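You operate a simulated robot arm through the tools that you are given. There is no shell and no other tool. Be economical: measure what you need, move in short steps, check, and stop when the job is done.

The job below is to be done with a simulated two-armed robot. You get a single attempt, and the scene is never put back.

JOB
Move the blue divider to the end slot of the holed box.
Fine: steady the box with one hand as you pull the divider; the clipboard goes back on top.

Only the result counts: the job must be done as asked and must still hold three seconds after the hand-in. Knocking over, shifting, dropping, spilling or breaking anything else fails it.

ROBOT AND FRAMES
Two 7-joint arms with two-finger parallel grippers on one trunk, on a base that drives. Base frame: it is fixed to the floor where the robot stands at the start and does not move with it; the origin is under the middle of the robot, x ahead of it, y to its left, z up. Units: m, degrees, N and s.
The left shoulder is at the start at [0.07, 0.163, 1.17], the right one opposite. With the tool pointing down near the work surface each hand reaches from about 0.32 to 0.86 m from the robot's upright axis, wherever it stands, measured 20 degrees to its own side. Places, roughly: end slot of the holed box [0.6, -0.2, 0.7]; middle slot of the holed box [0.5, -0.2, 0.7]; top of the steel table [0.7, -0.3, 0.7]. Payload 3.43 kg a hand.
The tool frame of a hand sits at the grasp point between the pads (the TCP): z along the fingers, y along the line on which they close. The tips reach 0.034 m beyond it. The gripper opens to 0.128 m. The fingers are 0.024 m wide and 0.012 m thick; the gripper's body (0.048 by 0.13 m) begins 0.096 m behind the TCP.
Orientation is told as [roll, pitch, yaw] about the base's x, y, z axes, in that order, counted from this pose: with the fingers straight down and closing along the base's y, the tool's x points along the base's -x, its y along +y and its z along -z.

CONTROLS
- The arms move only by the tool jog_arm. It takes "left_commands", "right_commands" or both (then of equal length, played together; a hand with none holds still); each is a list of rows, each an object of numbers (a shift or turn left out is 0, a gripper value left out holds the last): "dx", "dy", "dz": the shift along the tool's x, y, z in m; "ax", "ay", "az": the turn, a rotation vector about the tool's x, y, z in degrees; "fingers": the finger opening in m, from 0 to 0.128. In form: [{"dx": .., "dy": .., "dz": .., "ax": .., "ay": .., "az": .., "fingers": ..}, ...]. A call has 1 to 10 rows; each row is the pose to reach, as a shift and turn from the pose commanded when the call began, along the tool's axes at that moment. A row lasts 0.2 s, in which the tool goes at most 0.05 m and 8.6 degrees; a call with a longer step from one row to the next is refused whole, and so is a gripper value outside its range. A pose out of reach is approached as far as the arm can. The call stops where the force on the tool passes 40 N (or 10 N more than at its start, if that is more) or the arm is blocked; 0.2 s more then pass. The fingers move at their own pace (about 0.153 m/s each) and stop on an object; they squeeze with about 22 N. The grip force told is the motor's: it shows also when the fingers shut on nothing. Time passes only in rows, and 0.2 s behind the last, so rows that repeat a pose let the fingers close. It gives the time, the measured TCP pose, the force on the tool (base axes), the opening and the grip force at its end, in the units of the frame above (readings bear some noise), with the torque about the TCP (base axes, N m) and any sound that the robot's microphone picked up, and new pictures: "show" is both (left out), scene, wrist or none (wrist: the cameras of the hands that moved).
- Cameras (640 x 400 px; columns grow to the right, rows downward): "scene" is now at [0.1057, -0.0474, 1.3815]; the picture's right is [-0.45, -0.89, 0.00], its down [-0.62, 0.31, -0.72] and it looks along [0.64, -0.32, -0.70] (base axes); focal length 235 px, centre (320, 200). "left" rides on the left gripper at [0.076, 0.011, -0.16] in its tool frame; the picture's right is [-0.15, 0.99, 0.00], its down [-0.88, -0.13, -0.46] and it looks along [-0.45, -0.07, 0.89] (tool axes); focal length 234 px, centre (320, 200). "right" rides on the right gripper at [0.076, -0.011, -0.16] in its tool frame; the picture's right is [0.15, 0.99, 0.00], its down [-0.88, 0.13, -0.46] and it looks along [-0.45, 0.07, 0.89] (tool axes); focal length 234 px, centre (320, 200). There is no depth. A picture from a camera that has moved, and an enlarged one, comes with that camera's place and axes in the base frame and with its lens. The place of the scene camera against the robot may be out by one fixed shift of up to 0.025 m in any direction.
- raise_lower(by): slides the trunk up (or, below 0, down) by that many m; the arms and the scene camera ride with it, the base frame stays. It gives what a move gives, with no picture.
- base_move(legs): drives the robot by 1 to 6 legs, each [ahead, left, turn to the left] in m, m and degrees, along the robot's own axes; the way and the turn of a leg run together, so that a leg with both is an arc; at most 1.5 m and 180 degrees a leg. The arms and the cameras ride along, it lands a little off, and it stops where it bumps. It gives what a move gives, and a new picture of the scene camera.
- turn_head(pan, tilt): turns the head with the scene camera to pan (to the left, within 86 degrees either way) and tilt (down, from -29 to 69), counted from straight ahead of the robot. It gives what a move gives, and a new picture of the scene camera.
- enlarge(camera, box): a new picture of the part [left, top, right, bottom] of that camera's present view, enlarged. No time passes.
- finish_job(): hands the job in; it is judged then, once.

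Work in short steps. Places have to be worked out from the pictures, the camera data and where the tool is seen: move nearer, look again, correct. Check each grasp and each placing, and mend what went wrong. You have 120 turns and 260 pictures in all, those below and enlarged ones among them. Open the grippers and draw the arms clear of the work before you hand the job in, unless the task says otherwise; then end with one line.

The tools are called after "Emit:" as name(argument=value, ...) on one line, values as JSON. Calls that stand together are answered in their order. jog_arm: Moves the arms, as the interface text tells. Its arguments: {"type":"object","properties":{"left_commands":{"type":"array"},"right_commands":{"type":"array"},"show":{"type":"string","enum":["both","scene","wrist","none"]}},"required":[]} The other tools are called the same way: raise_lower (by) slides the trunk up or down; base_move (legs) drives the base; turn_head (pan, tilt) turns the head that bears the scene camera; enlarge (camera, box) takes an enlarged picture of a part of a camera's view; finish_job () hands the job in.

At the start:

```text
time_s: 0.0
left_position: [0.5951, -0.0176, 1.1926]
left_ee_rot: [0.0, 0.0, -0.1]
left_wrist_force: [-0.2, -0.6, -0.6]
left_torque: [0.0, -0.01, -0.02]
left_gripper_width: 0.128
left_grip_force: 0.1
right_position: [0.41, -0.4401, 1.1256]
right_ee_rot: [0.0, 0.0, 0.0]
right_wrist_force: [-0.5, 0.5, -0.1]
right_torque: [0.0, -0.01, 0.03]
right_gripper_width: 0.1281
right_grip_force: 0.0
trunk travel left (down, up): [-0.65, 0.29]
robot x, y, heading: [0.0022, 0.0017, -0.0]
head pan, tilt: [-26.6, 44.2]
```

scene: 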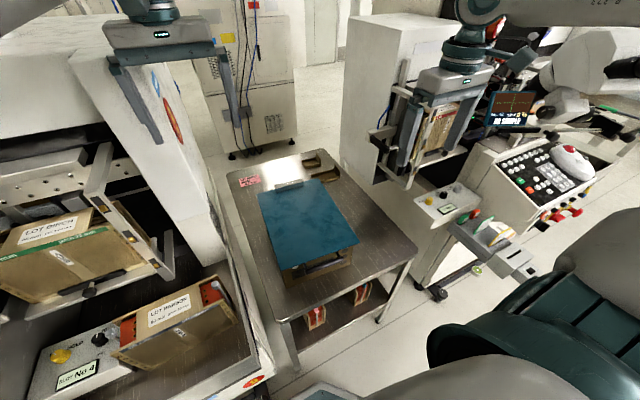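
right: 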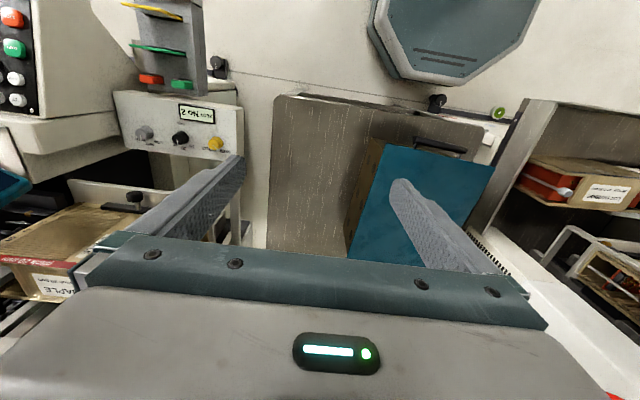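
left: 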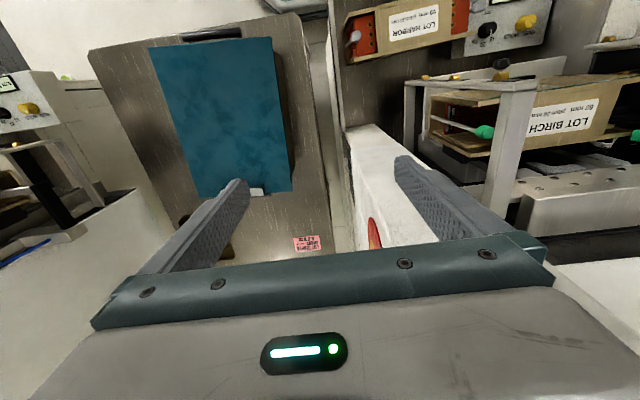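

The blue clipboard lies on top of a box on the steel table. I look closer first.

Emit:
enlarge(camera="scene", box=[220, 140, 420, 300])

Emit:
enlarge(camera="left", box=[80, 10, 360, 270])

Emit:
enlarge(camera="right", box=[250, 80, 520, 280])

```text
2.50 times, centred on (320, 220) of scene
camera zoom: at [0.1057, -0.0474, 1.3815], right [-0.45, -0.89, 0.0], down [-0.62, 0.31, -0.72], along [0.64, -0.32, -0.7], focal length 588 px, centre (320, 150)
```

zoom: 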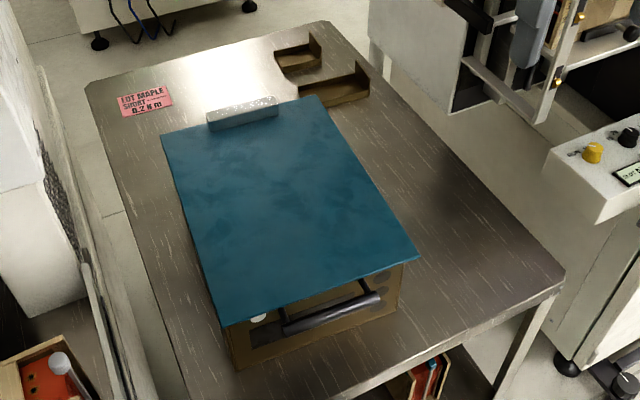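

```text
1.54 times, centred on (220, 140) of left
camera zoom: at [0.5183, -0.0054, 1.3519], right [0.15, 0.99, 0.0], down [0.88, -0.13, 0.46], along [0.45, -0.07, -0.89], focal length 360 px, centre (474, 292)
```

zoom: 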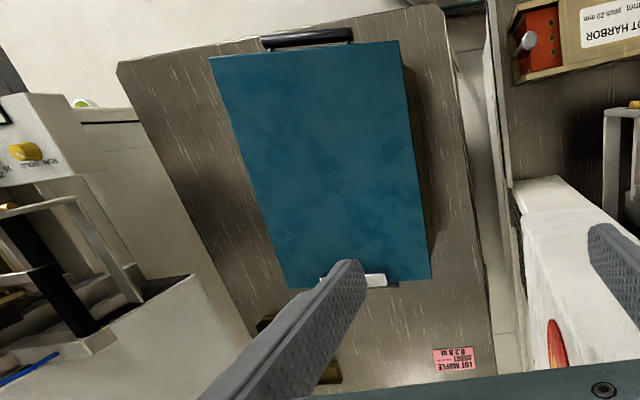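

```text
2.00 times, centred on (385, 180) of right
camera zoom: at [0.3351, -0.4507, 1.2844], right [-0.15, 0.99, 0.0], down [0.88, 0.13, 0.46], along [0.45, 0.07, -0.89], focal length 468 px, centre (190, 240)
```

zoom: 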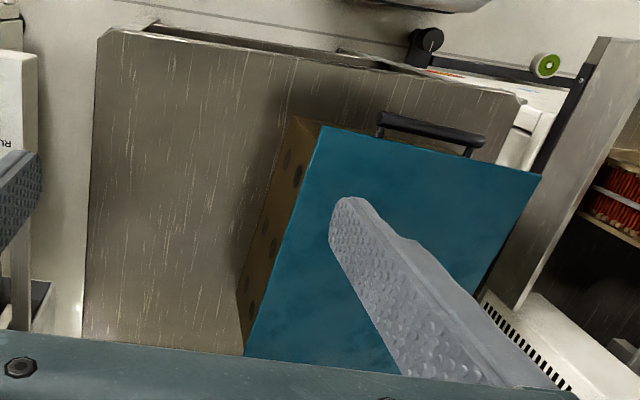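

Triangulating, the clipboard top is about z 0.84, with corners about (0.42,-0.31), (0.44,-0.08), (0.74,-0.11) and (0.73,-0.34). I need to see its overhang and the box sides, so I read the tag and zoom in on details.

Emit:
enlarge(camera="scene", box=[230, 170, 290, 210])

Emit:
enlarge(camera="scene", box=[275, 230, 375, 290])

Emit:
enlarge(camera="left", box=[280, 210, 340, 260])

```text
10.00 times, centred on (260, 190) of scene
camera zoom: at [0.1057, -0.0474, 1.3815], right [-0.45, -0.89, 0.0], down [-0.62, 0.31, -0.72], along [0.64, -0.32, -0.7], focal length 2353 px, centre (920, 300)
```

zoom: 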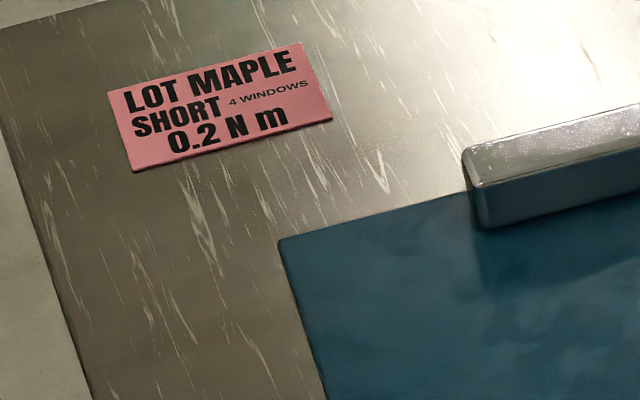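

```text
6.40 times, centred on (325, 260) of scene
camera zoom: at [0.1057, -0.0474, 1.3815], right [-0.45, -0.89, 0.0], down [-0.62, 0.31, -0.72], along [0.64, -0.32, -0.7], focal length 1506 px, centre (288, -184)
```

zoom: 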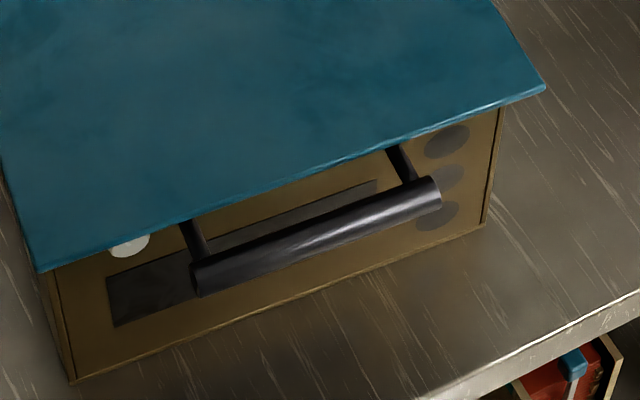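

```text
8.00 times, centred on (310, 235) of left
camera zoom: at [0.5183, -0.0054, 1.3519], right [0.15, 0.99, 0.0], down [0.88, -0.13, 0.46], along [0.45, -0.07, -0.89], focal length 1873 px, centre (400, -80)
```

zoom: 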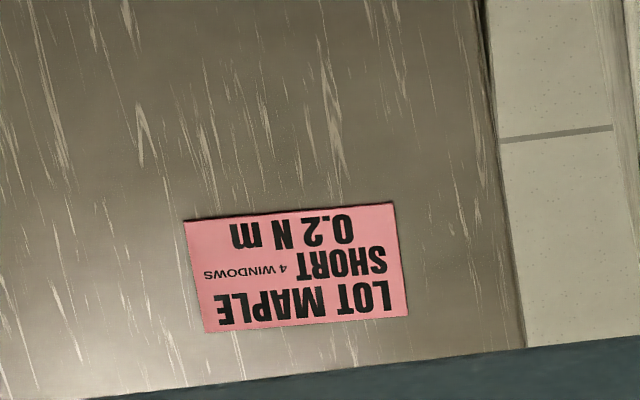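

The clipboard overhangs the box a little at the right and near sides. Before bringing a hand in from the right I check the surroundings there.

Emit:
turn_head(pan=-55, tilt=44)

```text
time_s: 0.9
left_position: [0.5948, -0.0172, 1.1932]
left_ee_rot: [0.0, -0.1, 0.0]
left_wrist_force: [0.4, -0.3, 0.2]
left_torque: [0.04, -0.03, 0.03]
left_gripper_width: 0.1277
left_grip_force: 0.0
right_position: [0.4099, -0.4389, 1.1255]
right_ee_rot: [0.0, 0.0, 0.0]
right_wrist_force: [0.2, 0.1, -0.3]
right_torque: [0.04, 0.01, 0.01]
right_gripper_width: 0.1279
right_grip_force: 0.0
trunk travel left (down, up): [-0.65, 0.29]
robot x, y, heading: [-0.0004, -0.0003, 0.3]
head pan, tilt: [-55.0, 44.0]
camera scene: at [0.0796, -0.0779, 1.3817], right [-0.82, -0.57, 0.0], down [-0.4, 0.57, -0.72], along [0.41, -0.59, -0.69], focal length 235 px, centre (320, 200)
```

scene: 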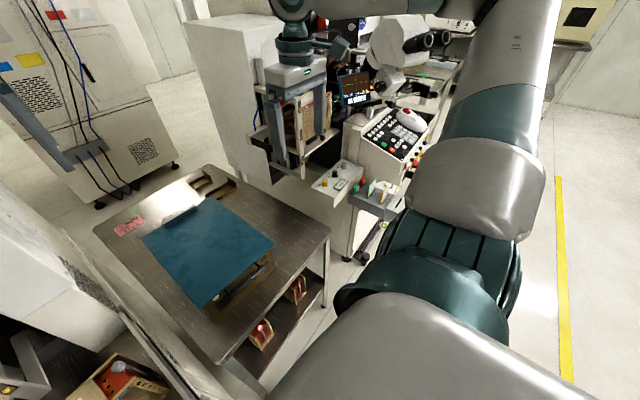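

There is a panel at about (0.43,-0.69,0.82), so coming in horizontally from the right is cramped. I'll grip the clipboard by its near edge with the fingers pointing forward, so I back up a little and look back at the table.

Emit:
base_move(legs=[[-0.2, 0, 0]])

Emit:
turn_head(pan=-25, tilt=40)

Emit:
jog_arm(right_commands=[{"ay": -8.5, "dz": 0.0}, {"ay": -17}, {"ay": -25.5}, {"ay": -34}, {"ay": -42.5}, {"ay": -51}, {"ay": -59.5}, {"ay": -68}, {"ay": -76.5}, {"ay": -85}], show="wrist")

```text
time_s: 2.5
left_position: [0.3997, -0.0178, 1.1919]
left_ee_rot: [0.1, 0.0, -0.1]
left_wrist_force: [-0.3, 0.3, 0.0]
left_torque: [-0.03, -0.01, -0.01]
left_gripper_width: 0.1279
left_grip_force: 0.1
right_position: [0.2125, -0.4398, 1.1244]
right_ee_rot: [0.0, 0.0, -0.1]
right_wrist_force: [-0.1, 0.6, 0.4]
right_torque: [0.01, 0.02, -0.01]
right_gripper_width: 0.1283
right_grip_force: 0.0
trunk travel left (down, up): [-0.65, 0.29]
robot x, y, heading: [-0.1986, -0.0018, -0.0]
head pan, tilt: [-55.0, 44.0]
camera scene: at [-0.1162, -0.0779, 1.3816], right [-0.82, -0.57, 0.0], down [-0.4, 0.57, -0.72], along [0.41, -0.59, -0.69], focal length 235 px, centre (320, 200)
```

scene: 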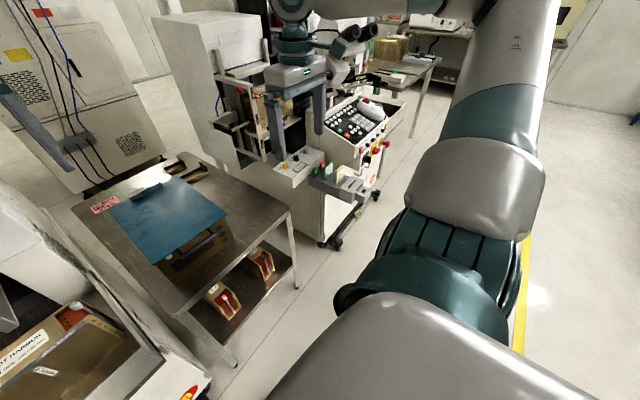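

```text
time_s: 3.5
left_position: [0.3992, -0.0174, 1.1911]
left_ee_rot: [0.0, 0.0, -0.1]
left_wrist_force: [-0.9, -0.7, -0.4]
left_torque: [-0.02, 0.01, 0.01]
left_gripper_width: 0.1279
left_grip_force: 0.0
right_position: [0.2147, -0.4404, 1.1234]
right_ee_rot: [-0.1, 0.1, -0.1]
right_wrist_force: [0.0, 0.0, -1.0]
right_torque: [0.01, 0.03, -0.04]
right_gripper_width: 0.128
right_grip_force: 0.0
trunk travel left (down, up): [-0.65, 0.29]
robot x, y, heading: [-0.1965, -0.0031, -0.2]
head pan, tilt: [-25.0, 40.0]
camera scene: at [-0.086, -0.0467, 1.3874], right [-0.43, -0.9, 0.0], down [-0.58, 0.27, -0.77], along [0.69, -0.33, -0.64], focal length 235 px, centre (320, 200)
```

scene: 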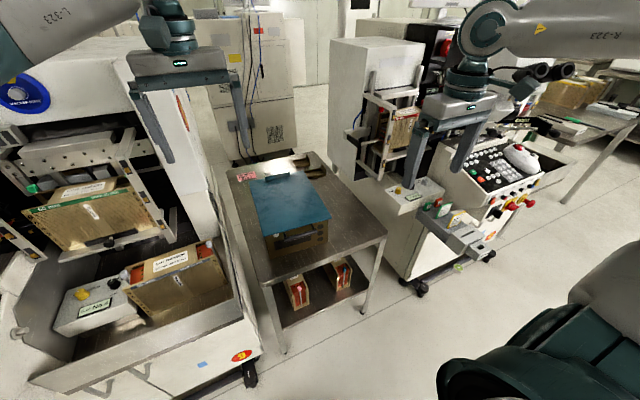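

```text
time_s: 5.7
left_position: [0.3946, -0.0187, 1.1942]
left_ee_rot: [0.0, -0.1, -0.1]
left_wrist_force: [0.4, 0.3, -0.2]
left_torque: [-0.01, -0.03, 0.02]
left_gripper_width: 0.1279
left_grip_force: 0.0
right_position: [0.2458, -0.5165, 1.1136]
right_ee_rot: [0.0, -85.2, -0.2]
right_wrist_force: [0.5, 0.0, 0.5]
right_torque: [0.01, -0.01, 0.01]
right_gripper_width: 0.1279
right_grip_force: 0.1
right hand out of reach, approached as far as the arm can: row 5, 6, 7, 8, 9, 10
trunk travel left (down, up): [-0.65, 0.29]
robot x, y, heading: [-0.2004, 0.0005, -0.1]
head pan, tilt: [-25.0, 40.0]
camera right: at [0.0806, -0.5282, 1.0524], right [-0.01, 0.99, -0.15], down [-0.38, 0.13, 0.92], along [0.93, 0.07, 0.37], focal length 234 px, centre (320, 200)
```

right: 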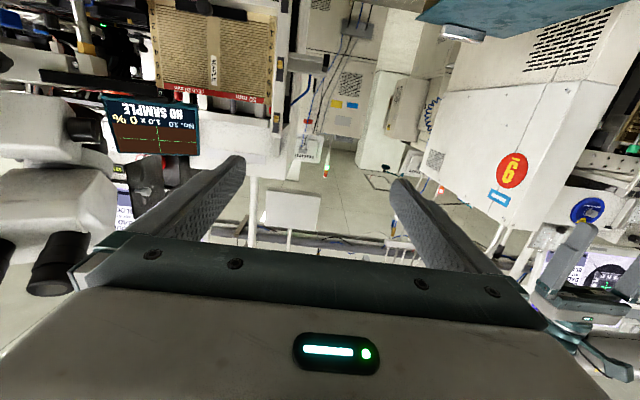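

The fingers now point forward. I roll the hand so it closes vertically and move ahead a little for room.

Emit:
jog_arm(right_commands=[{"az": 8.5, "dz": 0.02}, {"az": 17, "dz": 0.03}, {"az": 25.5, "dz": 0.04}, {"az": 34, "dz": 0.05}, {"az": 42.5, "dz": 0.05}, {"az": 51, "dz": 0.05}, {"az": 59.5, "dz": 0.05}, {"az": 68, "dz": 0.05}, {"az": 76.5, "dz": 0.05}, {"az": 85, "dz": 0.05}], show="both")

```text
time_s: 7.9
left_position: [0.3988, -0.0189, 1.1917]
left_ee_rot: [0.1, 0.1, -0.1]
left_wrist_force: [-0.9, 0.7, 0.0]
left_torque: [0.0, 0.0, -0.02]
left_gripper_width: 0.1276
left_grip_force: 0.1
right_position: [0.296, -0.5137, 1.1118]
right_ee_rot: [84.9, -4.8, -89.7]
right_wrist_force: [0.5, -0.2, 0.2]
right_torque: [-0.03, 0.01, 0.0]
right_gripper_width: 0.128
right_grip_force: 0.0
trunk travel left (down, up): [-0.65, 0.29]
robot x, y, heading: [-0.1958, 0.0019, -0.2]
head pan, tilt: [-25.0, 40.0]
camera scene: at [-0.0865, -0.0466, 1.3875], right [-0.42, -0.91, 0.0], down [-0.58, 0.27, -0.77], along [0.69, -0.33, -0.64], focal length 235 px, centre (320, 200)
camera right: at [0.1372, -0.4381, 1.1079], right [0.09, 0.23, 0.97], down [-0.44, -0.87, 0.24], along [0.89, -0.45, 0.03], focal length 234 px, centre (320, 200)
```

scene: 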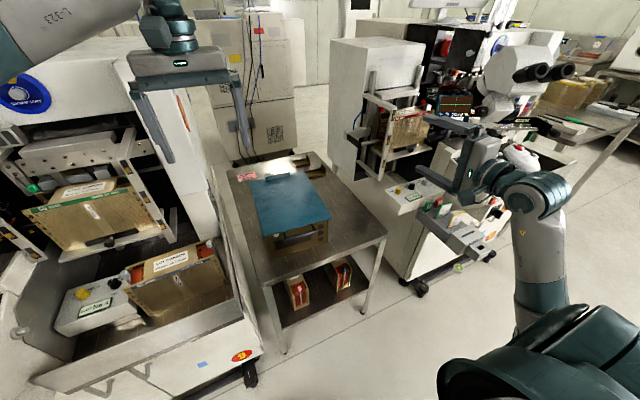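
right: 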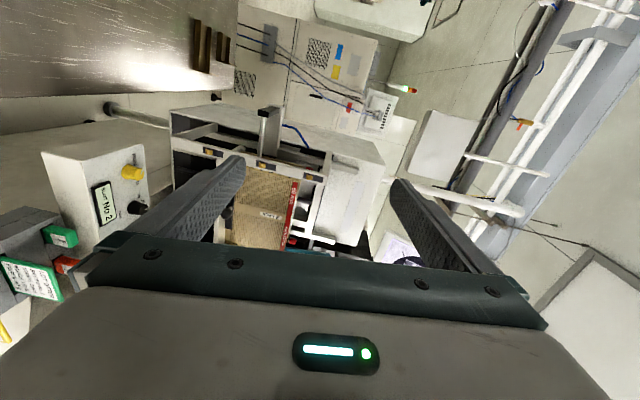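

I bring the hand level with the near edge, a safe distance in front of the box, for a side view.

Emit:
jog_arm(right_commands=[{"dx": 0.035, "dy": -0.03, "ax": -2, "az": 2, "ay": -1}, {"dx": 0.07, "dy": -0.06, "ax": -5, "az": 5, "ay": -4}, {"dx": 0.105, "dy": -0.09, "ax": -5, "az": 5, "ay": -4}, {"dx": 0.14, "dy": -0.12, "ax": -5, "az": 5, "ay": -4}, {"dx": 0.175, "dy": -0.15, "ax": -5, "az": 5, "ay": -4}, {"dx": 0.21, "dy": -0.18, "ax": -5, "az": 5, "ay": -4}, {"dx": 0.245, "dy": -0.21, "ax": -5, "az": 5, "ay": -4}, {"dx": 0.28, "dy": -0.235, "ax": -5, "az": 5, "ay": -4, "fingers": 0.06}, {"dx": 0.31, "dy": -0.25, "ax": -5, "az": 5, "ay": -4}], show="both")

```text
time_s: 9.9
left_position: [0.4039, -0.0305, 1.1886]
left_ee_rot: [0.6, 0.4, -0.2]
left_wrist_force: [0.5, -1.0, -0.1]
left_torque: [0.01, -0.01, 0.02]
left_gripper_width: 0.128
left_grip_force: 0.1
right_position: [0.2847, -0.2423, 0.8366]
right_ee_rot: [91.2, -2.1, -92.9]
right_wrist_force: [0.7, 0.1, -1.4]
right_torque: [0.01, -0.03, 0.02]
right_gripper_width: 0.0599
right_grip_force: 0.1
right hand out of reach, approached as far as the arm can: row 2, 3, 4, 5
trunk travel left (down, up): [-0.65, 0.29]
robot x, y, heading: [-0.1969, 0.003, -0.2]
head pan, tilt: [-25.0, 40.0]
camera scene: at [-0.08, -0.0608, 1.3857], right [-0.42, -0.91, -0.01], down [-0.59, 0.28, -0.76], along [0.69, -0.32, -0.65], focal length 235 px, centre (320, 200)
camera right: at [0.1295, -0.1591, 0.8188], right [-0.01, 0.18, 0.98], down [-0.5, -0.85, 0.15], along [0.87, -0.49, 0.1], focal length 234 px, centre (320, 200)
```

scene: 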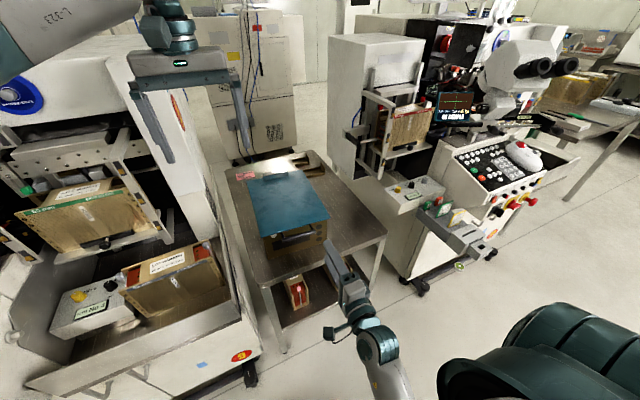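
right: 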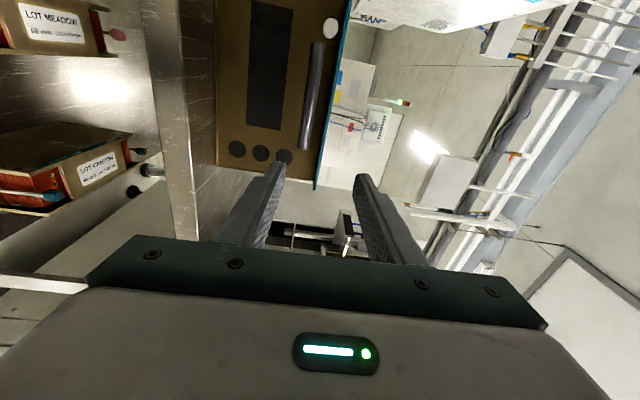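

I enlarge the side view to judge the overhang and the handle's clearance.

Emit:
enlarge(camera="right", box=[200, 0, 360, 200])

Emit:
jog_arm(right_commands=[{}], show="none")

```text
2.00 times, centred on (280, 100) of right
camera zoom: at [0.1295, -0.1591, 0.8188], right [-0.01, 0.18, 0.98], down [-0.5, -0.85, 0.15], along [0.87, -0.49, 0.1], focal length 468 px, centre (400, 400)
```

zoom: 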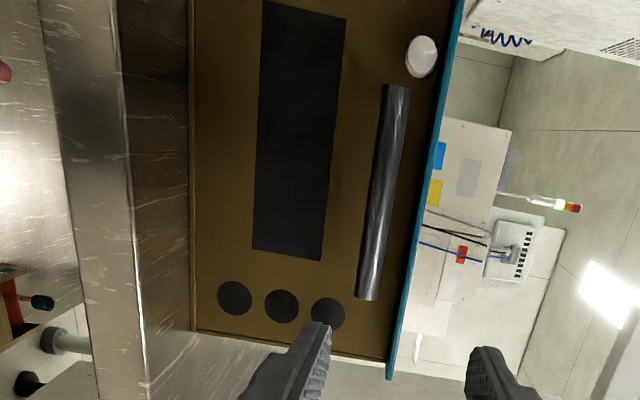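

```text
time_s: 10.3
left_position: [0.403, -0.0289, 1.1895]
left_ee_rot: [0.6, 0.3, 0.0]
left_wrist_force: [0.1, 1.5, -0.7]
left_torque: [-0.03, 0.01, -0.01]
left_gripper_width: 0.1277
left_grip_force: 0.0
right_position: [0.2833, -0.2418, 0.8365]
right_ee_rot: [91.1, -2.0, -92.8]
right_wrist_force: [-0.1, 0.0, -0.2]
right_torque: [-0.02, -0.02, -0.01]
right_gripper_width: 0.0599
right_grip_force: 0.3
trunk travel left (down, up): [-0.65, 0.29]
robot x, y, heading: [-0.198, 0.0024, -0.3]
head pan, tilt: [-25.0, 40.0]
```

The overhang is only about 1 cm and the handle sits just under the near edge. My plan is to grasp the clip at the far end with the left hand, slide the board right about 8 cm, and then grip the overhang with the right hand angled in. First I move the right hand out to the right and up.

Emit:
jog_arm(right_commands=[{"dx": -0.03, "dy": 0.03, "dz": -0.01}, {"dx": -0.06, "dy": 0.06, "dz": -0.02}, {"dx": -0.09, "dy": 0.09, "dz": -0.02}, {"dx": -0.12, "dy": 0.12, "dz": -0.02}, {"dx": -0.15, "dy": 0.15, "dz": -0.02, "ay": 8}, {"dx": -0.18, "dy": 0.18, "dz": -0.02, "ay": 16}, {"dx": -0.21, "dy": 0.2, "dz": -0.02, "ay": 24}, {"dx": -0.24, "dy": 0.2, "dz": -0.02, "ay": 32}, {"dx": -0.27, "dy": 0.2, "dz": -0.02, "ay": 40}, {"dx": -0.3, "dy": 0.2, "dz": -0.02, "ay": 47}], show="none")

Emit:
base_move(legs=[[0, -0.18, 0], [0.24, 0, 0]])

```text
time_s: 12.5
left_position: [0.3996, -0.0184, 1.1918]
left_ee_rot: [0.0, 0.1, -0.2]
left_wrist_force: [0.0, -0.5, -0.5]
left_torque: [0.03, 0.0, -0.03]
left_gripper_width: 0.1279
left_grip_force: 0.0
right_position: [0.2313, -0.5249, 1.0344]
right_ee_rot: [90.1, -0.2, -46.7]
right_wrist_force: [0.1, -0.5, 0.2]
right_torque: [0.02, 0.0, 0.05]
right_gripper_width: 0.06
right_grip_force: 0.0
right hand out of reach, approached as far as the arm can: row 3, 4, 5, 6
trunk travel left (down, up): [-0.65, 0.29]
robot x, y, heading: [-0.1959, -0.0, -0.1]
head pan, tilt: [-25.0, 40.0]
```

```text
time_s: 15.4
left_position: [0.6292, -0.204, 1.1921]
left_ee_rot: [0.0, 0.0, -0.5]
left_wrist_force: [0.9, 0.0, -0.6]
left_torque: [0.0, 0.03, -0.01]
left_gripper_width: 0.1281
left_grip_force: 0.0
right_position: [0.4558, -0.7064, 1.0334]
right_ee_rot: [89.9, -0.2, -46.8]
right_wrist_force: [-1.7, 0.0, -4.5]
right_torque: [0.07, -0.06, 0.0]
right_gripper_width: 0.0575
right_grip_force: 0.1
trunk travel left (down, up): [-0.65, 0.29]
robot x, y, heading: [0.0361, -0.1817, -0.6]
head pan, tilt: [-25.0, 40.0]
stopped in leg 2: the force on the tool passed its limit (the readings are from after the stop); the commanded pose is now the measured one
camera scene: at [0.1442, -0.2297, 1.3875], right [-0.43, -0.9, 0.0], down [-0.58, 0.28, -0.77], along [0.69, -0.33, -0.64], focal length 235 px, centre (320, 200)
```

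scene: 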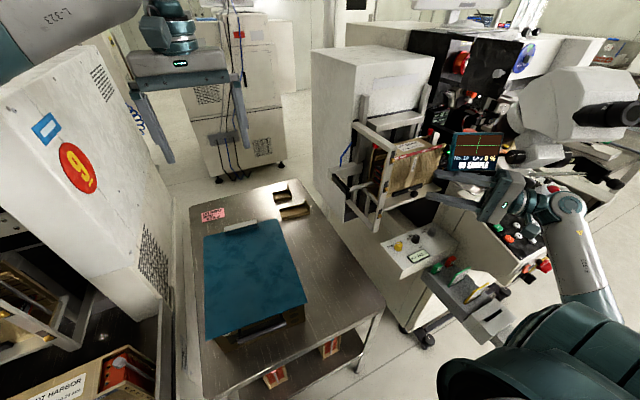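

The right hand touched something, perhaps the fixture or screen. I enlarge to see before backing off.

Emit:
enlarge(camera="scene", box=[360, 100, 560, 260])

Emit:
enlarge(camera="right", box=[0, 0, 640, 400])

```text
2.50 times, centred on (460, 180) of scene
camera zoom: at [0.1442, -0.2297, 1.3875], right [-0.43, -0.9, 0.0], down [-0.58, 0.28, -0.77], along [0.69, -0.33, -0.64], focal length 588 px, centre (-30, 250)
```

zoom: 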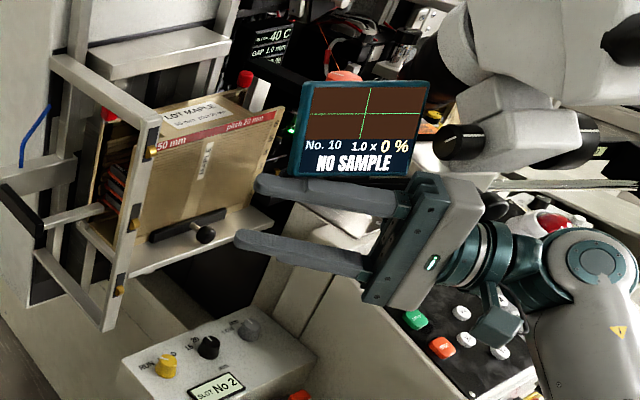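

```text
1.00 times, centred on (320, 200) of right (not enlarged: the box is as wide or as high as the picture)
camera zoom: at [0.2881, -0.761, 1.0219], right [-0.1, 0.11, 0.99], down [0.27, -0.95, 0.13], along [0.96, 0.28, 0.07], focal length 234 px, centre (320, 200)
```

zoom: 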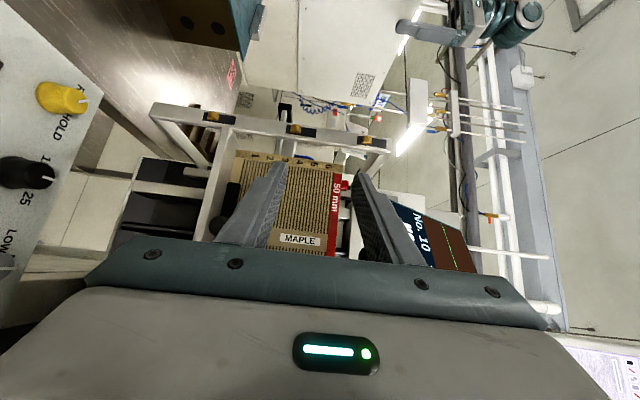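

The upper finger came up against the screen, and nothing looks displaced. I retreat straight back along -x, then move toward the table.

Emit:
jog_arm(right_commands=[{"dx": 0.0137, "dz": -0.0146}, {"dx": 0.034, "dz": -0.036}, {"dx": 0.0686, "dz": -0.0728}, {"dx": 0.09, "dz": -0.052}, {"dx": 0.11, "dz": -0.032}, {"dx": 0.14, "dz": -0.003}, {"dx": 0.177, "dz": 0.03}], show="scene")

```text
refused: row 3 steps farther than a row can; nothing moved
```

Steps were too long, so I split them.

Emit:
jog_arm(right_commands=[{"dx": 0.0137, "dz": -0.0146}, {"dx": 0.034, "dz": -0.036}, {"dx": 0.0515, "dz": -0.055}, {"dx": 0.0686, "dz": -0.0728}, {"dx": 0.09, "dz": -0.052}, {"dx": 0.11, "dz": -0.032}, {"dx": 0.14, "dz": -0.003}, {"dx": 0.177, "dz": 0.03}], show="scene")

```text
time_s: 17.2
left_position: [0.6289, -0.2033, 1.1914]
left_ee_rot: [-0.1, 0.0, -0.6]
left_wrist_force: [0.3, 0.2, -0.3]
left_torque: [-0.02, 0.0, -0.02]
left_gripper_width: 0.1279
left_grip_force: 0.1
right_position: [0.3584, -0.5543, 1.0298]
right_ee_rot: [89.9, -0.4, -46.9]
right_wrist_force: [0.2, 0.4, 0.0]
right_torque: [0.0, 0.01, -0.06]
right_gripper_width: 0.06
right_grip_force: 0.1
trunk travel left (down, up): [-0.65, 0.29]
robot x, y, heading: [0.0322, -0.1811, -0.5]
head pan, tilt: [-25.0, 40.0]
camera scene: at [0.1442, -0.2277, 1.3876], right [-0.43, -0.9, 0.0], down [-0.58, 0.28, -0.77], along [0.69, -0.33, -0.64], focal length 235 px, centre (320, 200)
```

scene: 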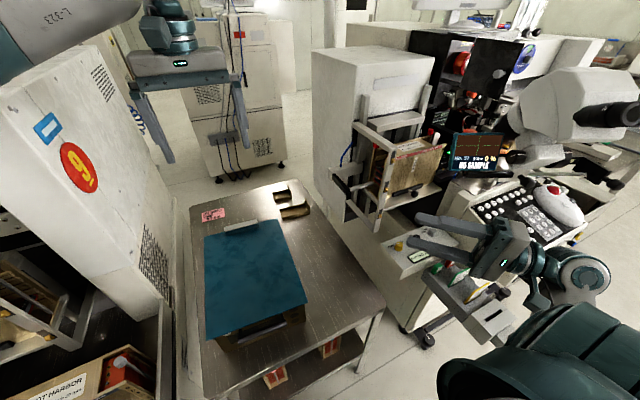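

Clear again. Now I view the clip from the left wrist camera.

Emit:
enlarge(camera="left", box=[180, 0, 460, 260])

```text
1.54 times, centred on (320, 130) of left
camera zoom: at [0.5539, -0.1905, 1.3516], right [0.16, 0.99, 0.0], down [0.88, -0.14, 0.46], along [0.45, -0.07, -0.89], focal length 360 px, centre (320, 308)
```

zoom: 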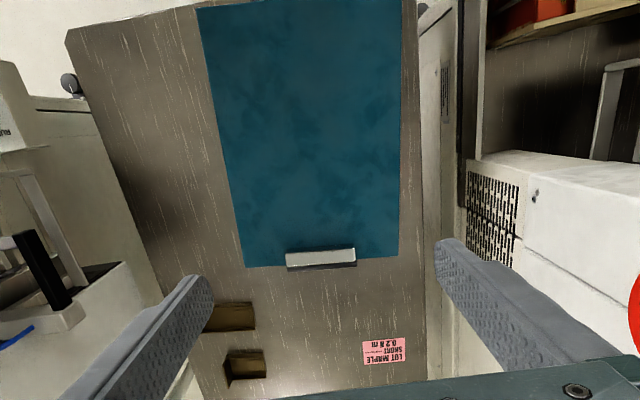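

The clip is about 0.10 m long, centred at roughly (0.722,-0.216). I move the left hand above it and turn it so it closes along x.

Emit:
jog_arm(left_commands=[{"az": 8.5, "dx": -0.01, "dz": 0.02}, {"az": 17, "dx": -0.02, "dz": 0.04}, {"az": 25.5, "dx": -0.03, "dz": 0.06}, {"az": 34, "dx": -0.04, "dz": 0.08}, {"az": 42.5, "dx": -0.05, "dz": 0.1}, {"az": 51, "dx": -0.06, "dz": 0.12}, {"az": 59.5, "dx": -0.07, "dz": 0.14}, {"az": 68, "dx": -0.08, "dz": 0.16, "dy": -0.005}, {"az": 76.5, "dx": -0.09, "dz": 0.18, "dy": -0.01}, {"az": 85, "dx": -0.094, "dz": 0.19, "dy": -0.013, "fingers": 0.07}], show="wrist")

```text
time_s: 19.4
left_position: [0.6444, -0.1841, 1.0279]
left_ee_rot: [3.5, -2.8, -70.0]
left_wrist_force: [-0.7, 0.2, -0.9]
left_torque: [-0.01, -0.07, -0.01]
left_gripper_width: 0.0703
left_grip_force: 0.1
left hand out of reach, approached as far as the arm can: row 7, 8, 9, 10
right_position: [0.3555, -0.5555, 1.0304]
right_ee_rot: [89.9, -0.4, -46.8]
right_wrist_force: [-0.4, 0.4, -0.8]
right_torque: [-0.03, 0.09, -0.05]
right_gripper_width: 0.0598
right_grip_force: 0.0
trunk travel left (down, up): [-0.65, 0.29]
robot x, y, heading: [0.0356, -0.1826, -0.8]
head pan, tilt: [-25.0, 40.0]
camera left: at [0.6167, -0.1043, 1.1829], right [0.98, 0.2, 0.07], down [0.15, -0.86, 0.49], along [0.16, -0.47, -0.87], focal length 234 px, centre (320, 200)
```

left: 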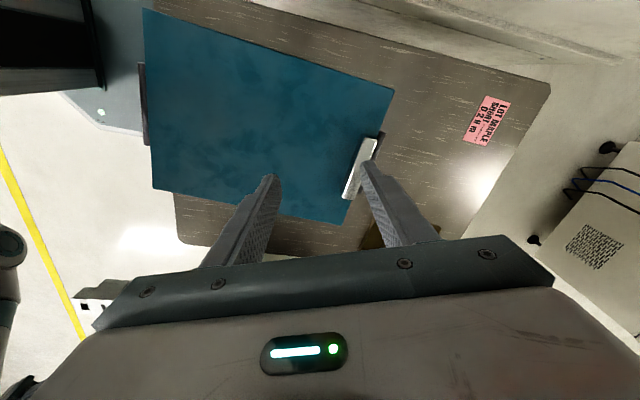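

With that turn the hand can't reach, so I'll close along y across the clip's ends instead. I turn back.

Emit:
jog_arm(left_commands=[{"az": -8.5}, {"az": -17}, {"az": -25.5}, {"az": -34}, {"az": -42.5}, {"az": -51}, {"az": -59.5}, {"az": -66, "fingers": 0.128}, {"az": -66}], show="wrist")

```text
time_s: 21.4
left_position: [0.6423, -0.189, 1.024]
left_ee_rot: [-1.0, -4.3, -3.7]
left_wrist_force: [-0.7, 0.3, 0.2]
left_torque: [-0.02, 0.01, -0.02]
left_gripper_width: 0.128
left_grip_force: 0.0
right_position: [0.3582, -0.5555, 1.0309]
right_ee_rot: [89.9, -0.3, -46.7]
right_wrist_force: [0.1, -0.7, 0.6]
right_torque: [0.05, 0.02, 0.01]
right_gripper_width: 0.06
right_grip_force: 0.0
trunk travel left (down, up): [-0.65, 0.29]
robot x, y, heading: [0.0316, -0.1818, -0.7]
head pan, tilt: [-25.0, 40.0]
camera left: at [0.5565, -0.1681, 1.1774], right [0.21, 0.98, -0.01], down [0.84, -0.18, 0.52], along [0.51, -0.12, -0.85], focal length 234 px, centre (320, 200)
```

left: 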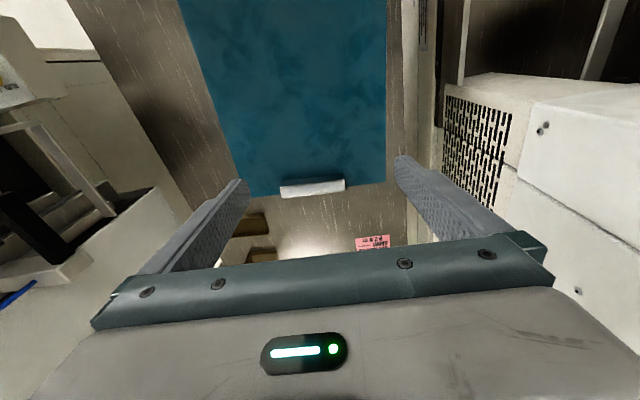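

The clip is confirmed at (0.724,-0.220). I level the hand and move above it at z 0.92.

Emit:
jog_arm(left_commands=[{"dx": -0.02, "dy": -0.007, "dz": 0.027, "ay": 2}, {"dx": -0.04, "dy": -0.013, "dz": 0.055, "ay": 4.3}, {"dx": -0.058, "dy": -0.019, "dz": 0.083, "ay": 4.3, "az": 1}, {"dx": -0.0758, "dy": -0.0257, "dz": 0.11, "ay": 4.3, "az": 1.3, "ax": -1}], show="both")

```text
time_s: 22.4
left_position: [0.7259, -0.2214, 0.9201]
left_ee_rot: [0.0, 0.0, -5.0]
left_wrist_force: [-0.5, 0.3, -0.9]
left_torque: [0.03, -0.02, 0.06]
left_gripper_width: 0.1277
left_grip_force: 0.0
right_position: [0.3574, -0.5562, 1.0303]
right_ee_rot: [89.9, -0.4, -46.7]
right_wrist_force: [0.1, -0.6, -0.4]
right_torque: [-0.01, 0.0, 0.02]
right_gripper_width: 0.06
right_grip_force: 0.1
trunk travel left (down, up): [-0.65, 0.29]
robot x, y, heading: [0.0397, -0.1824, -0.7]
head pan, tilt: [-25.0, 40.0]
camera scene: at [0.1447, -0.2301, 1.3875], right [-0.43, -0.9, 0.0], down [-0.58, 0.28, -0.77], along [0.69, -0.33, -0.64], focal length 235 px, centre (320, 200)
camera left: at [0.6505, -0.2033, 1.0799], right [0.23, 0.97, 0.0], down [0.87, -0.21, 0.45], along [0.44, -0.11, -0.89], focal length 234 px, centre (320, 200)
```

scene: 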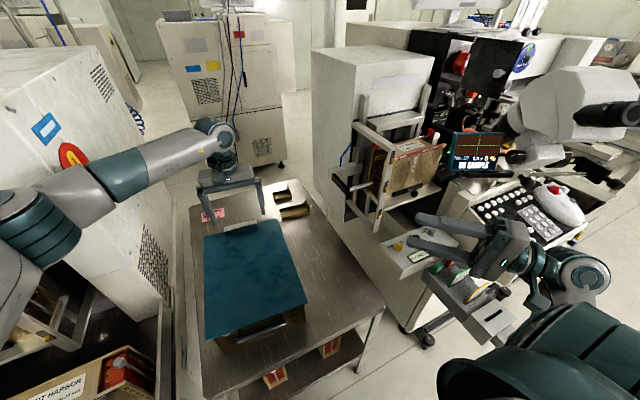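
left: 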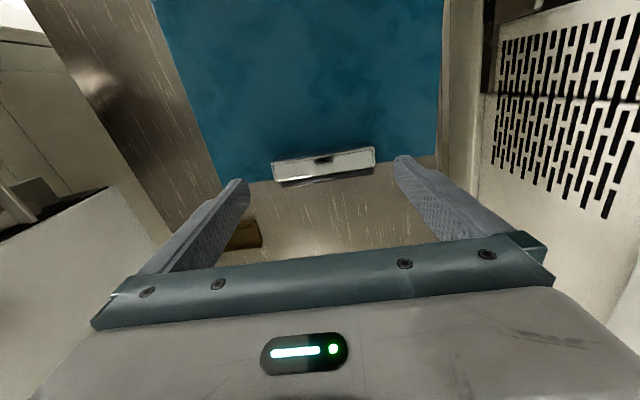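

Clip centre is now at (0.721,-0.217). I lower until the tips are just above the board and close on the clip.

Emit:
jog_arm(left_commands=[{"dx": 0.004, "dy": 0.003, "dz": 0.02}, {"dx": 0.004, "dy": 0.003, "dz": 0.033}, {"dx": 0.004, "dy": 0.003, "dz": 0.036}, {"dx": 0.004, "dy": 0.003, "dz": 0.036, "fingers": 0.09}, {"dx": 0.004, "dy": 0.003, "dz": 0.036}, {"dx": 0.004, "dy": 0.003, "dz": 0.036}], show="both")

```text
time_s: 23.8
left_position: [0.7206, -0.2163, 0.8855]
left_ee_rot: [0.0, 0.1, -5.1]
left_wrist_force: [-0.3, 0.6, -0.5]
left_torque: [0.31, -0.23, 0.04]
left_gripper_width: 0.1001
left_grip_force: 22.1
right_position: [0.3567, -0.5559, 1.0305]
right_ee_rot: [89.8, -0.2, -46.7]
right_wrist_force: [-0.4, -0.2, 0.1]
right_torque: [0.0, -0.06, 0.01]
right_gripper_width: 0.0601
right_grip_force: 0.2
trunk travel left (down, up): [-0.65, 0.29]
robot x, y, heading: [0.0339, -0.1803, -0.5]
head pan, tilt: [-25.0, 40.0]
camera scene: at [0.1442, -0.2291, 1.3875], right [-0.43, -0.9, 0.0], down [-0.58, 0.28, -0.77], along [0.69, -0.33, -0.64], focal length 235 px, centre (320, 200)
camera left: at [0.6465, -0.1994, 1.0455], right [0.23, 0.97, 0.0], down [0.87, -0.21, 0.45], along [0.44, -0.11, -0.89], focal length 234 px, centre (320, 200)
```

scene: 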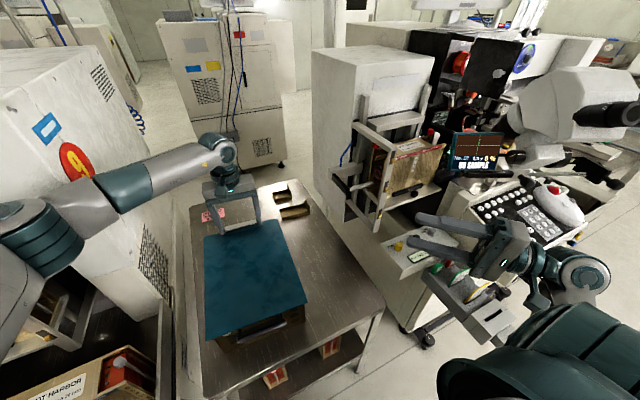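
left: 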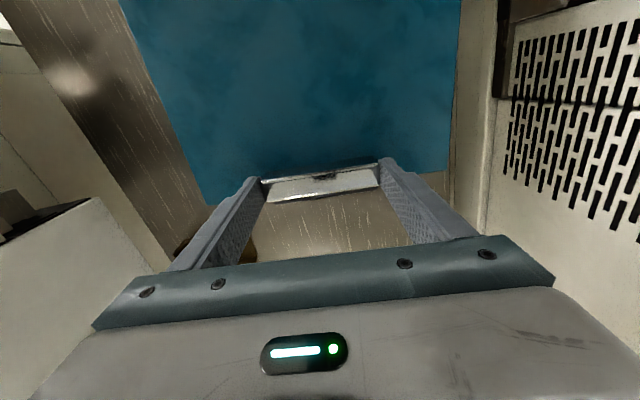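

The clip is gripped (0.100 m). I slide the board about 8 cm to the right, with a tiny lift to cut drag.

Emit:
jog_arm(left_commands=[{"dz": -0.002}, {"dy": -0.015, "dz": -0.002}, {"dy": -0.03, "dz": -0.002}, {"dy": -0.045, "dz": -0.002}, {"dy": -0.06, "dz": -0.002}, {"dy": -0.075, "dz": -0.002}, {"dy": -0.085, "dz": -0.002}, {"dy": -0.085, "dz": 0.0}], show="both")

```text
time_s: 25.6
left_position: [0.7141, -0.3045, 0.8854]
left_ee_rot: [0.0, 0.0, -5.0]
left_wrist_force: [1.5, -0.2, 4.6]
left_torque: [0.0, 0.18, 0.02]
left_gripper_width: 0.0998
left_grip_force: 21.7
right_position: [0.3573, -0.5548, 1.03]
right_ee_rot: [89.9, -0.3, -46.7]
right_wrist_force: [0.8, 0.8, -1.0]
right_torque: [-0.02, 0.01, -0.02]
right_gripper_width: 0.0603
right_grip_force: 0.1
trunk travel left (down, up): [-0.65, 0.29]
robot x, y, heading: [0.0328, -0.1814, -0.6]
head pan, tilt: [-25.0, 40.0]
camera scene: at [0.1439, -0.2291, 1.3877], right [-0.43, -0.9, 0.0], down [-0.58, 0.28, -0.77], along [0.69, -0.33, -0.64], focal length 235 px, centre (320, 200)
camera left: at [0.6387, -0.2855, 1.0454], right [0.23, 0.97, 0.0], down [0.87, -0.21, 0.46], along [0.44, -0.11, -0.89], focal length 234 px, centre (320, 200)
```

scene: 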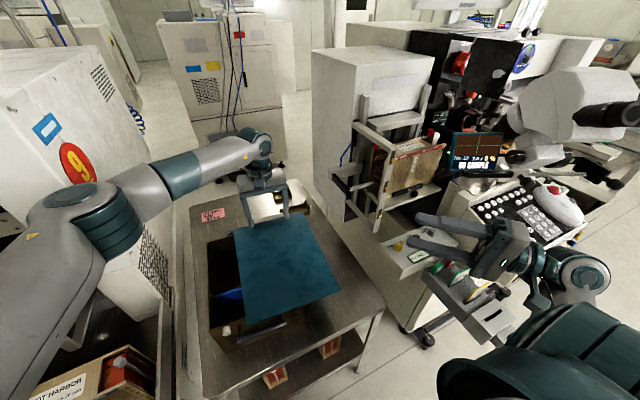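
left: 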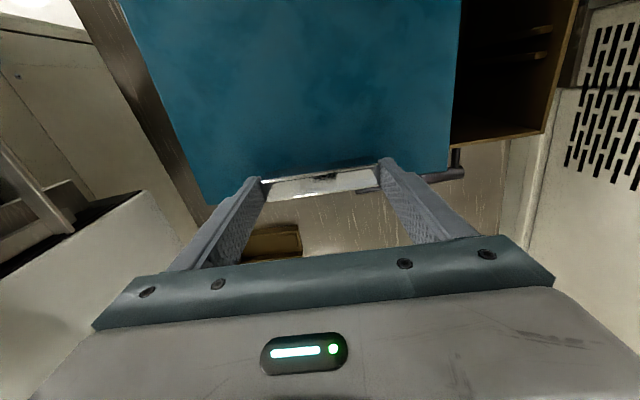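

The slide worked: the board now overhangs about 10 cm on the right and a blue divider shows in the box. I bring the right hand nearer, still above board height, for a look.

Emit:
jog_arm(right_commands=[{"dx": 0.01, "dy": -0.02, "dz": 0.03}, {"dx": 0.02, "dy": -0.04, "dz": 0.06}, {"dx": 0.03, "dy": -0.06, "dz": 0.08}, {"dx": 0.0364, "dy": -0.08, "dz": 0.09}], show="both")

```text
time_s: 26.6
left_position: [0.7135, -0.3054, 0.8844]
left_ee_rot: [-0.1, 0.1, -5.1]
left_wrist_force: [2.7, -1.1, 10.5]
left_torque: [-0.29, -0.16, 0.04]
left_gripper_width: 0.0996
left_grip_force: 21.3
right_position: [0.3963, -0.4687, 0.9516]
right_ee_rot: [89.9, -0.4, -46.7]
right_wrist_force: [0.5, 0.3, -0.2]
right_torque: [0.01, 0.0, 0.01]
right_gripper_width: 0.0601
right_grip_force: 0.1
trunk travel left (down, up): [-0.65, 0.29]
robot x, y, heading: [0.0364, -0.18, -0.6]
head pan, tilt: [-25.0, 40.0]
camera scene: at [0.1433, -0.229, 1.3877], right [-0.43, -0.9, 0.0], down [-0.58, 0.28, -0.77], along [0.69, -0.33, -0.64], focal length 235 px, centre (320, 200)
camera right: at [0.2282, -0.5233, 0.9406], right [-0.1, 0.11, 0.99], down [0.27, -0.95, 0.14], along [0.96, 0.28, 0.07], focal length 234 px, centre (320, 200)
```

scene: 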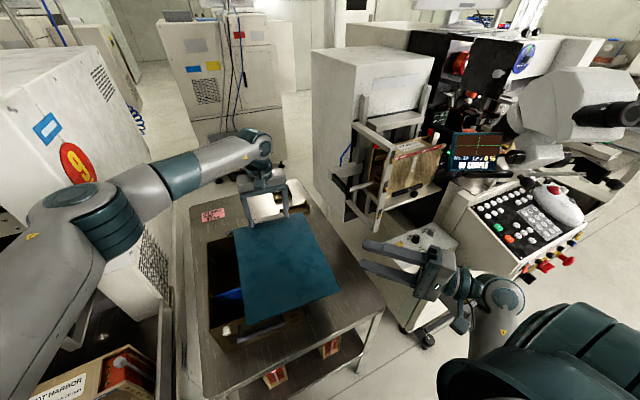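
right: 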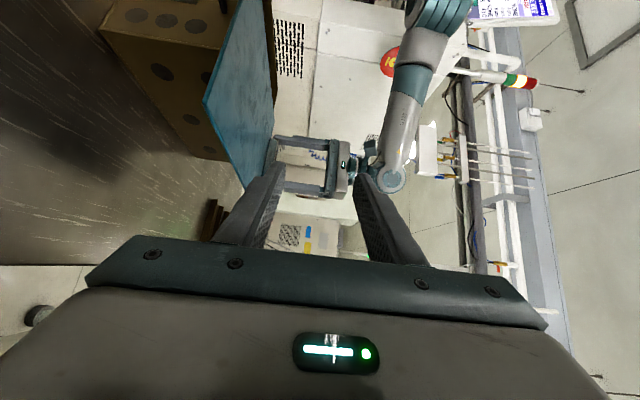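

The board's near-right corner is confirmed at (0.414,-0.394,0.843). I lower the right hand to board height beside it.

Emit:
jog_arm(right_commands=[{"dy": -0.03}, {"dy": -0.06}, {"dy": -0.09}, {"dy": -0.111}], show="wrist")

```text
time_s: 27.6
left_position: [0.7121, -0.303, 0.8858]
left_ee_rot: [0.0, 0.2, -5.0]
left_wrist_force: [5.0, -1.9, 13.7]
left_torque: [-0.09, -0.23, 0.18]
left_gripper_width: 0.0997
left_grip_force: 22.2
right_position: [0.3972, -0.4702, 0.8435]
right_ee_rot: [89.9, -0.4, -46.7]
right_wrist_force: [0.0, -0.5, 0.4]
right_torque: [0.0, 0.02, -0.03]
right_gripper_width: 0.0599
right_grip_force: 0.1
trunk travel left (down, up): [-0.65, 0.29]
robot x, y, heading: [0.0356, -0.1787, -0.5]
head pan, tilt: [-25.0, 40.0]
camera right: at [0.2298, -0.5248, 0.8312], right [-0.1, 0.11, 0.99], down [0.27, -0.95, 0.14], along [0.96, 0.28, 0.07], focal length 234 px, centre (320, 200)
```

right: 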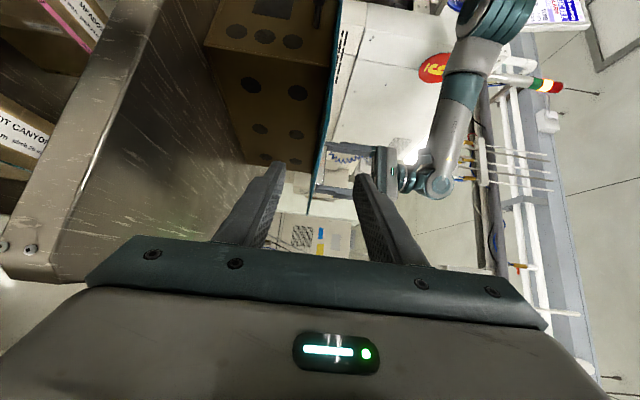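

The board edge lies centred between the fingers. I move in along the fingers.

Emit:
jog_arm(right_commands=[{"dz": 0.03, "dy": -0.001}, {"dz": 0.06, "dy": -0.002}, {"dz": 0.09, "dy": -0.002}, {"dz": 0.115, "dy": -0.002}, {"dz": 0.14, "dy": -0.002}, {"dz": 0.16, "dy": -0.002}], show="both")

```text
time_s: 29.0
left_position: [0.7123, -0.3038, 0.8857]
left_ee_rot: [0.1, -0.1, -5.2]
left_wrist_force: [2.6, -0.3, 13.0]
left_torque: [-0.04, 0.14, 0.18]
left_gripper_width: 0.0997
left_grip_force: 22.3
right_position: [0.5125, -0.3578, 0.8396]
right_ee_rot: [89.9, -0.3, -46.8]
right_wrist_force: [-0.4, 1.3, -0.2]
right_torque: [0.01, -0.03, 0.03]
right_gripper_width: 0.0602
right_grip_force: 0.0
trunk travel left (down, up): [-0.65, 0.29]
robot x, y, heading: [0.0348, -0.1814, -0.6]
head pan, tilt: [-25.0, 40.0]
camera scene: at [0.1429, -0.229, 1.3877], right [-0.43, -0.9, 0.0], down [-0.58, 0.28, -0.77], along [0.69, -0.33, -0.64], focal length 235 px, centre (320, 200)
camera right: at [0.3448, -0.4122, 0.8275], right [-0.1, 0.11, 0.99], down [0.27, -0.95, 0.14], along [0.96, 0.28, 0.07], focal length 234 px, centre (320, 200)
```

scene: 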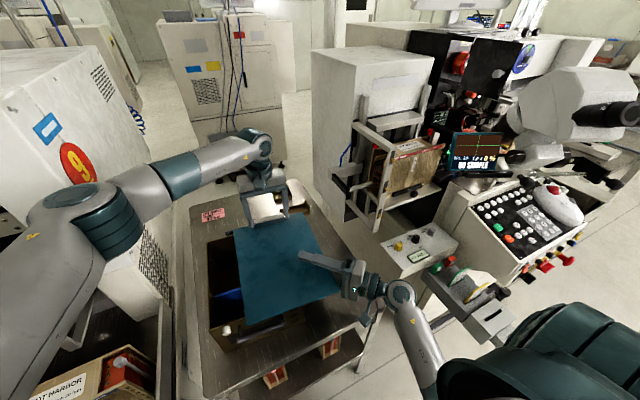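
right: 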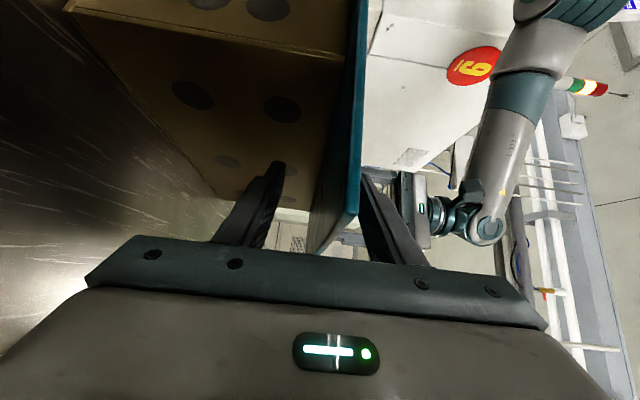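

Board is at z≈0.842 between the fingers. I close the right gripper on it.

Emit:
jog_arm(right_commands=[{"dy": 0.001, "fingers": 0.03}, {"dy": 0.001, "fingers": 0.0}, {"dy": 0.001}, {"dy": 0.001}], show="wrist")

```text
time_s: 30.0
left_position: [0.7126, -0.3035, 0.8851]
left_ee_rot: [-0.1, 0.0, -5.0]
left_wrist_force: [6.9, -5.5, 4.5]
left_torque: [0.4, -0.22, 0.7]
left_gripper_width: 0.0996
left_grip_force: 22.0
right_position: [0.5123, -0.3578, 0.8422]
right_ee_rot: [90.0, -0.4, -46.7]
right_wrist_force: [-1.2, 1.8, 22.3]
right_torque: [0.33, 0.4, 0.26]
right_gripper_width: 0.0049
right_grip_force: 22.3
trunk travel left (down, up): [-0.65, 0.29]
robot x, y, heading: [0.0334, -0.1815, -0.3]
head pan, tilt: [-25.0, 40.0]
camera right: at [0.3452, -0.413, 0.8297], right [-0.11, 0.11, 0.99], down [0.27, -0.95, 0.14], along [0.96, 0.28, 0.07], focal length 234 px, centre (320, 200)
```

right: 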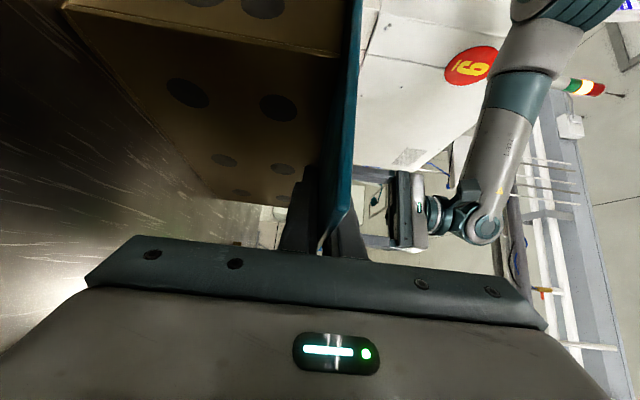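

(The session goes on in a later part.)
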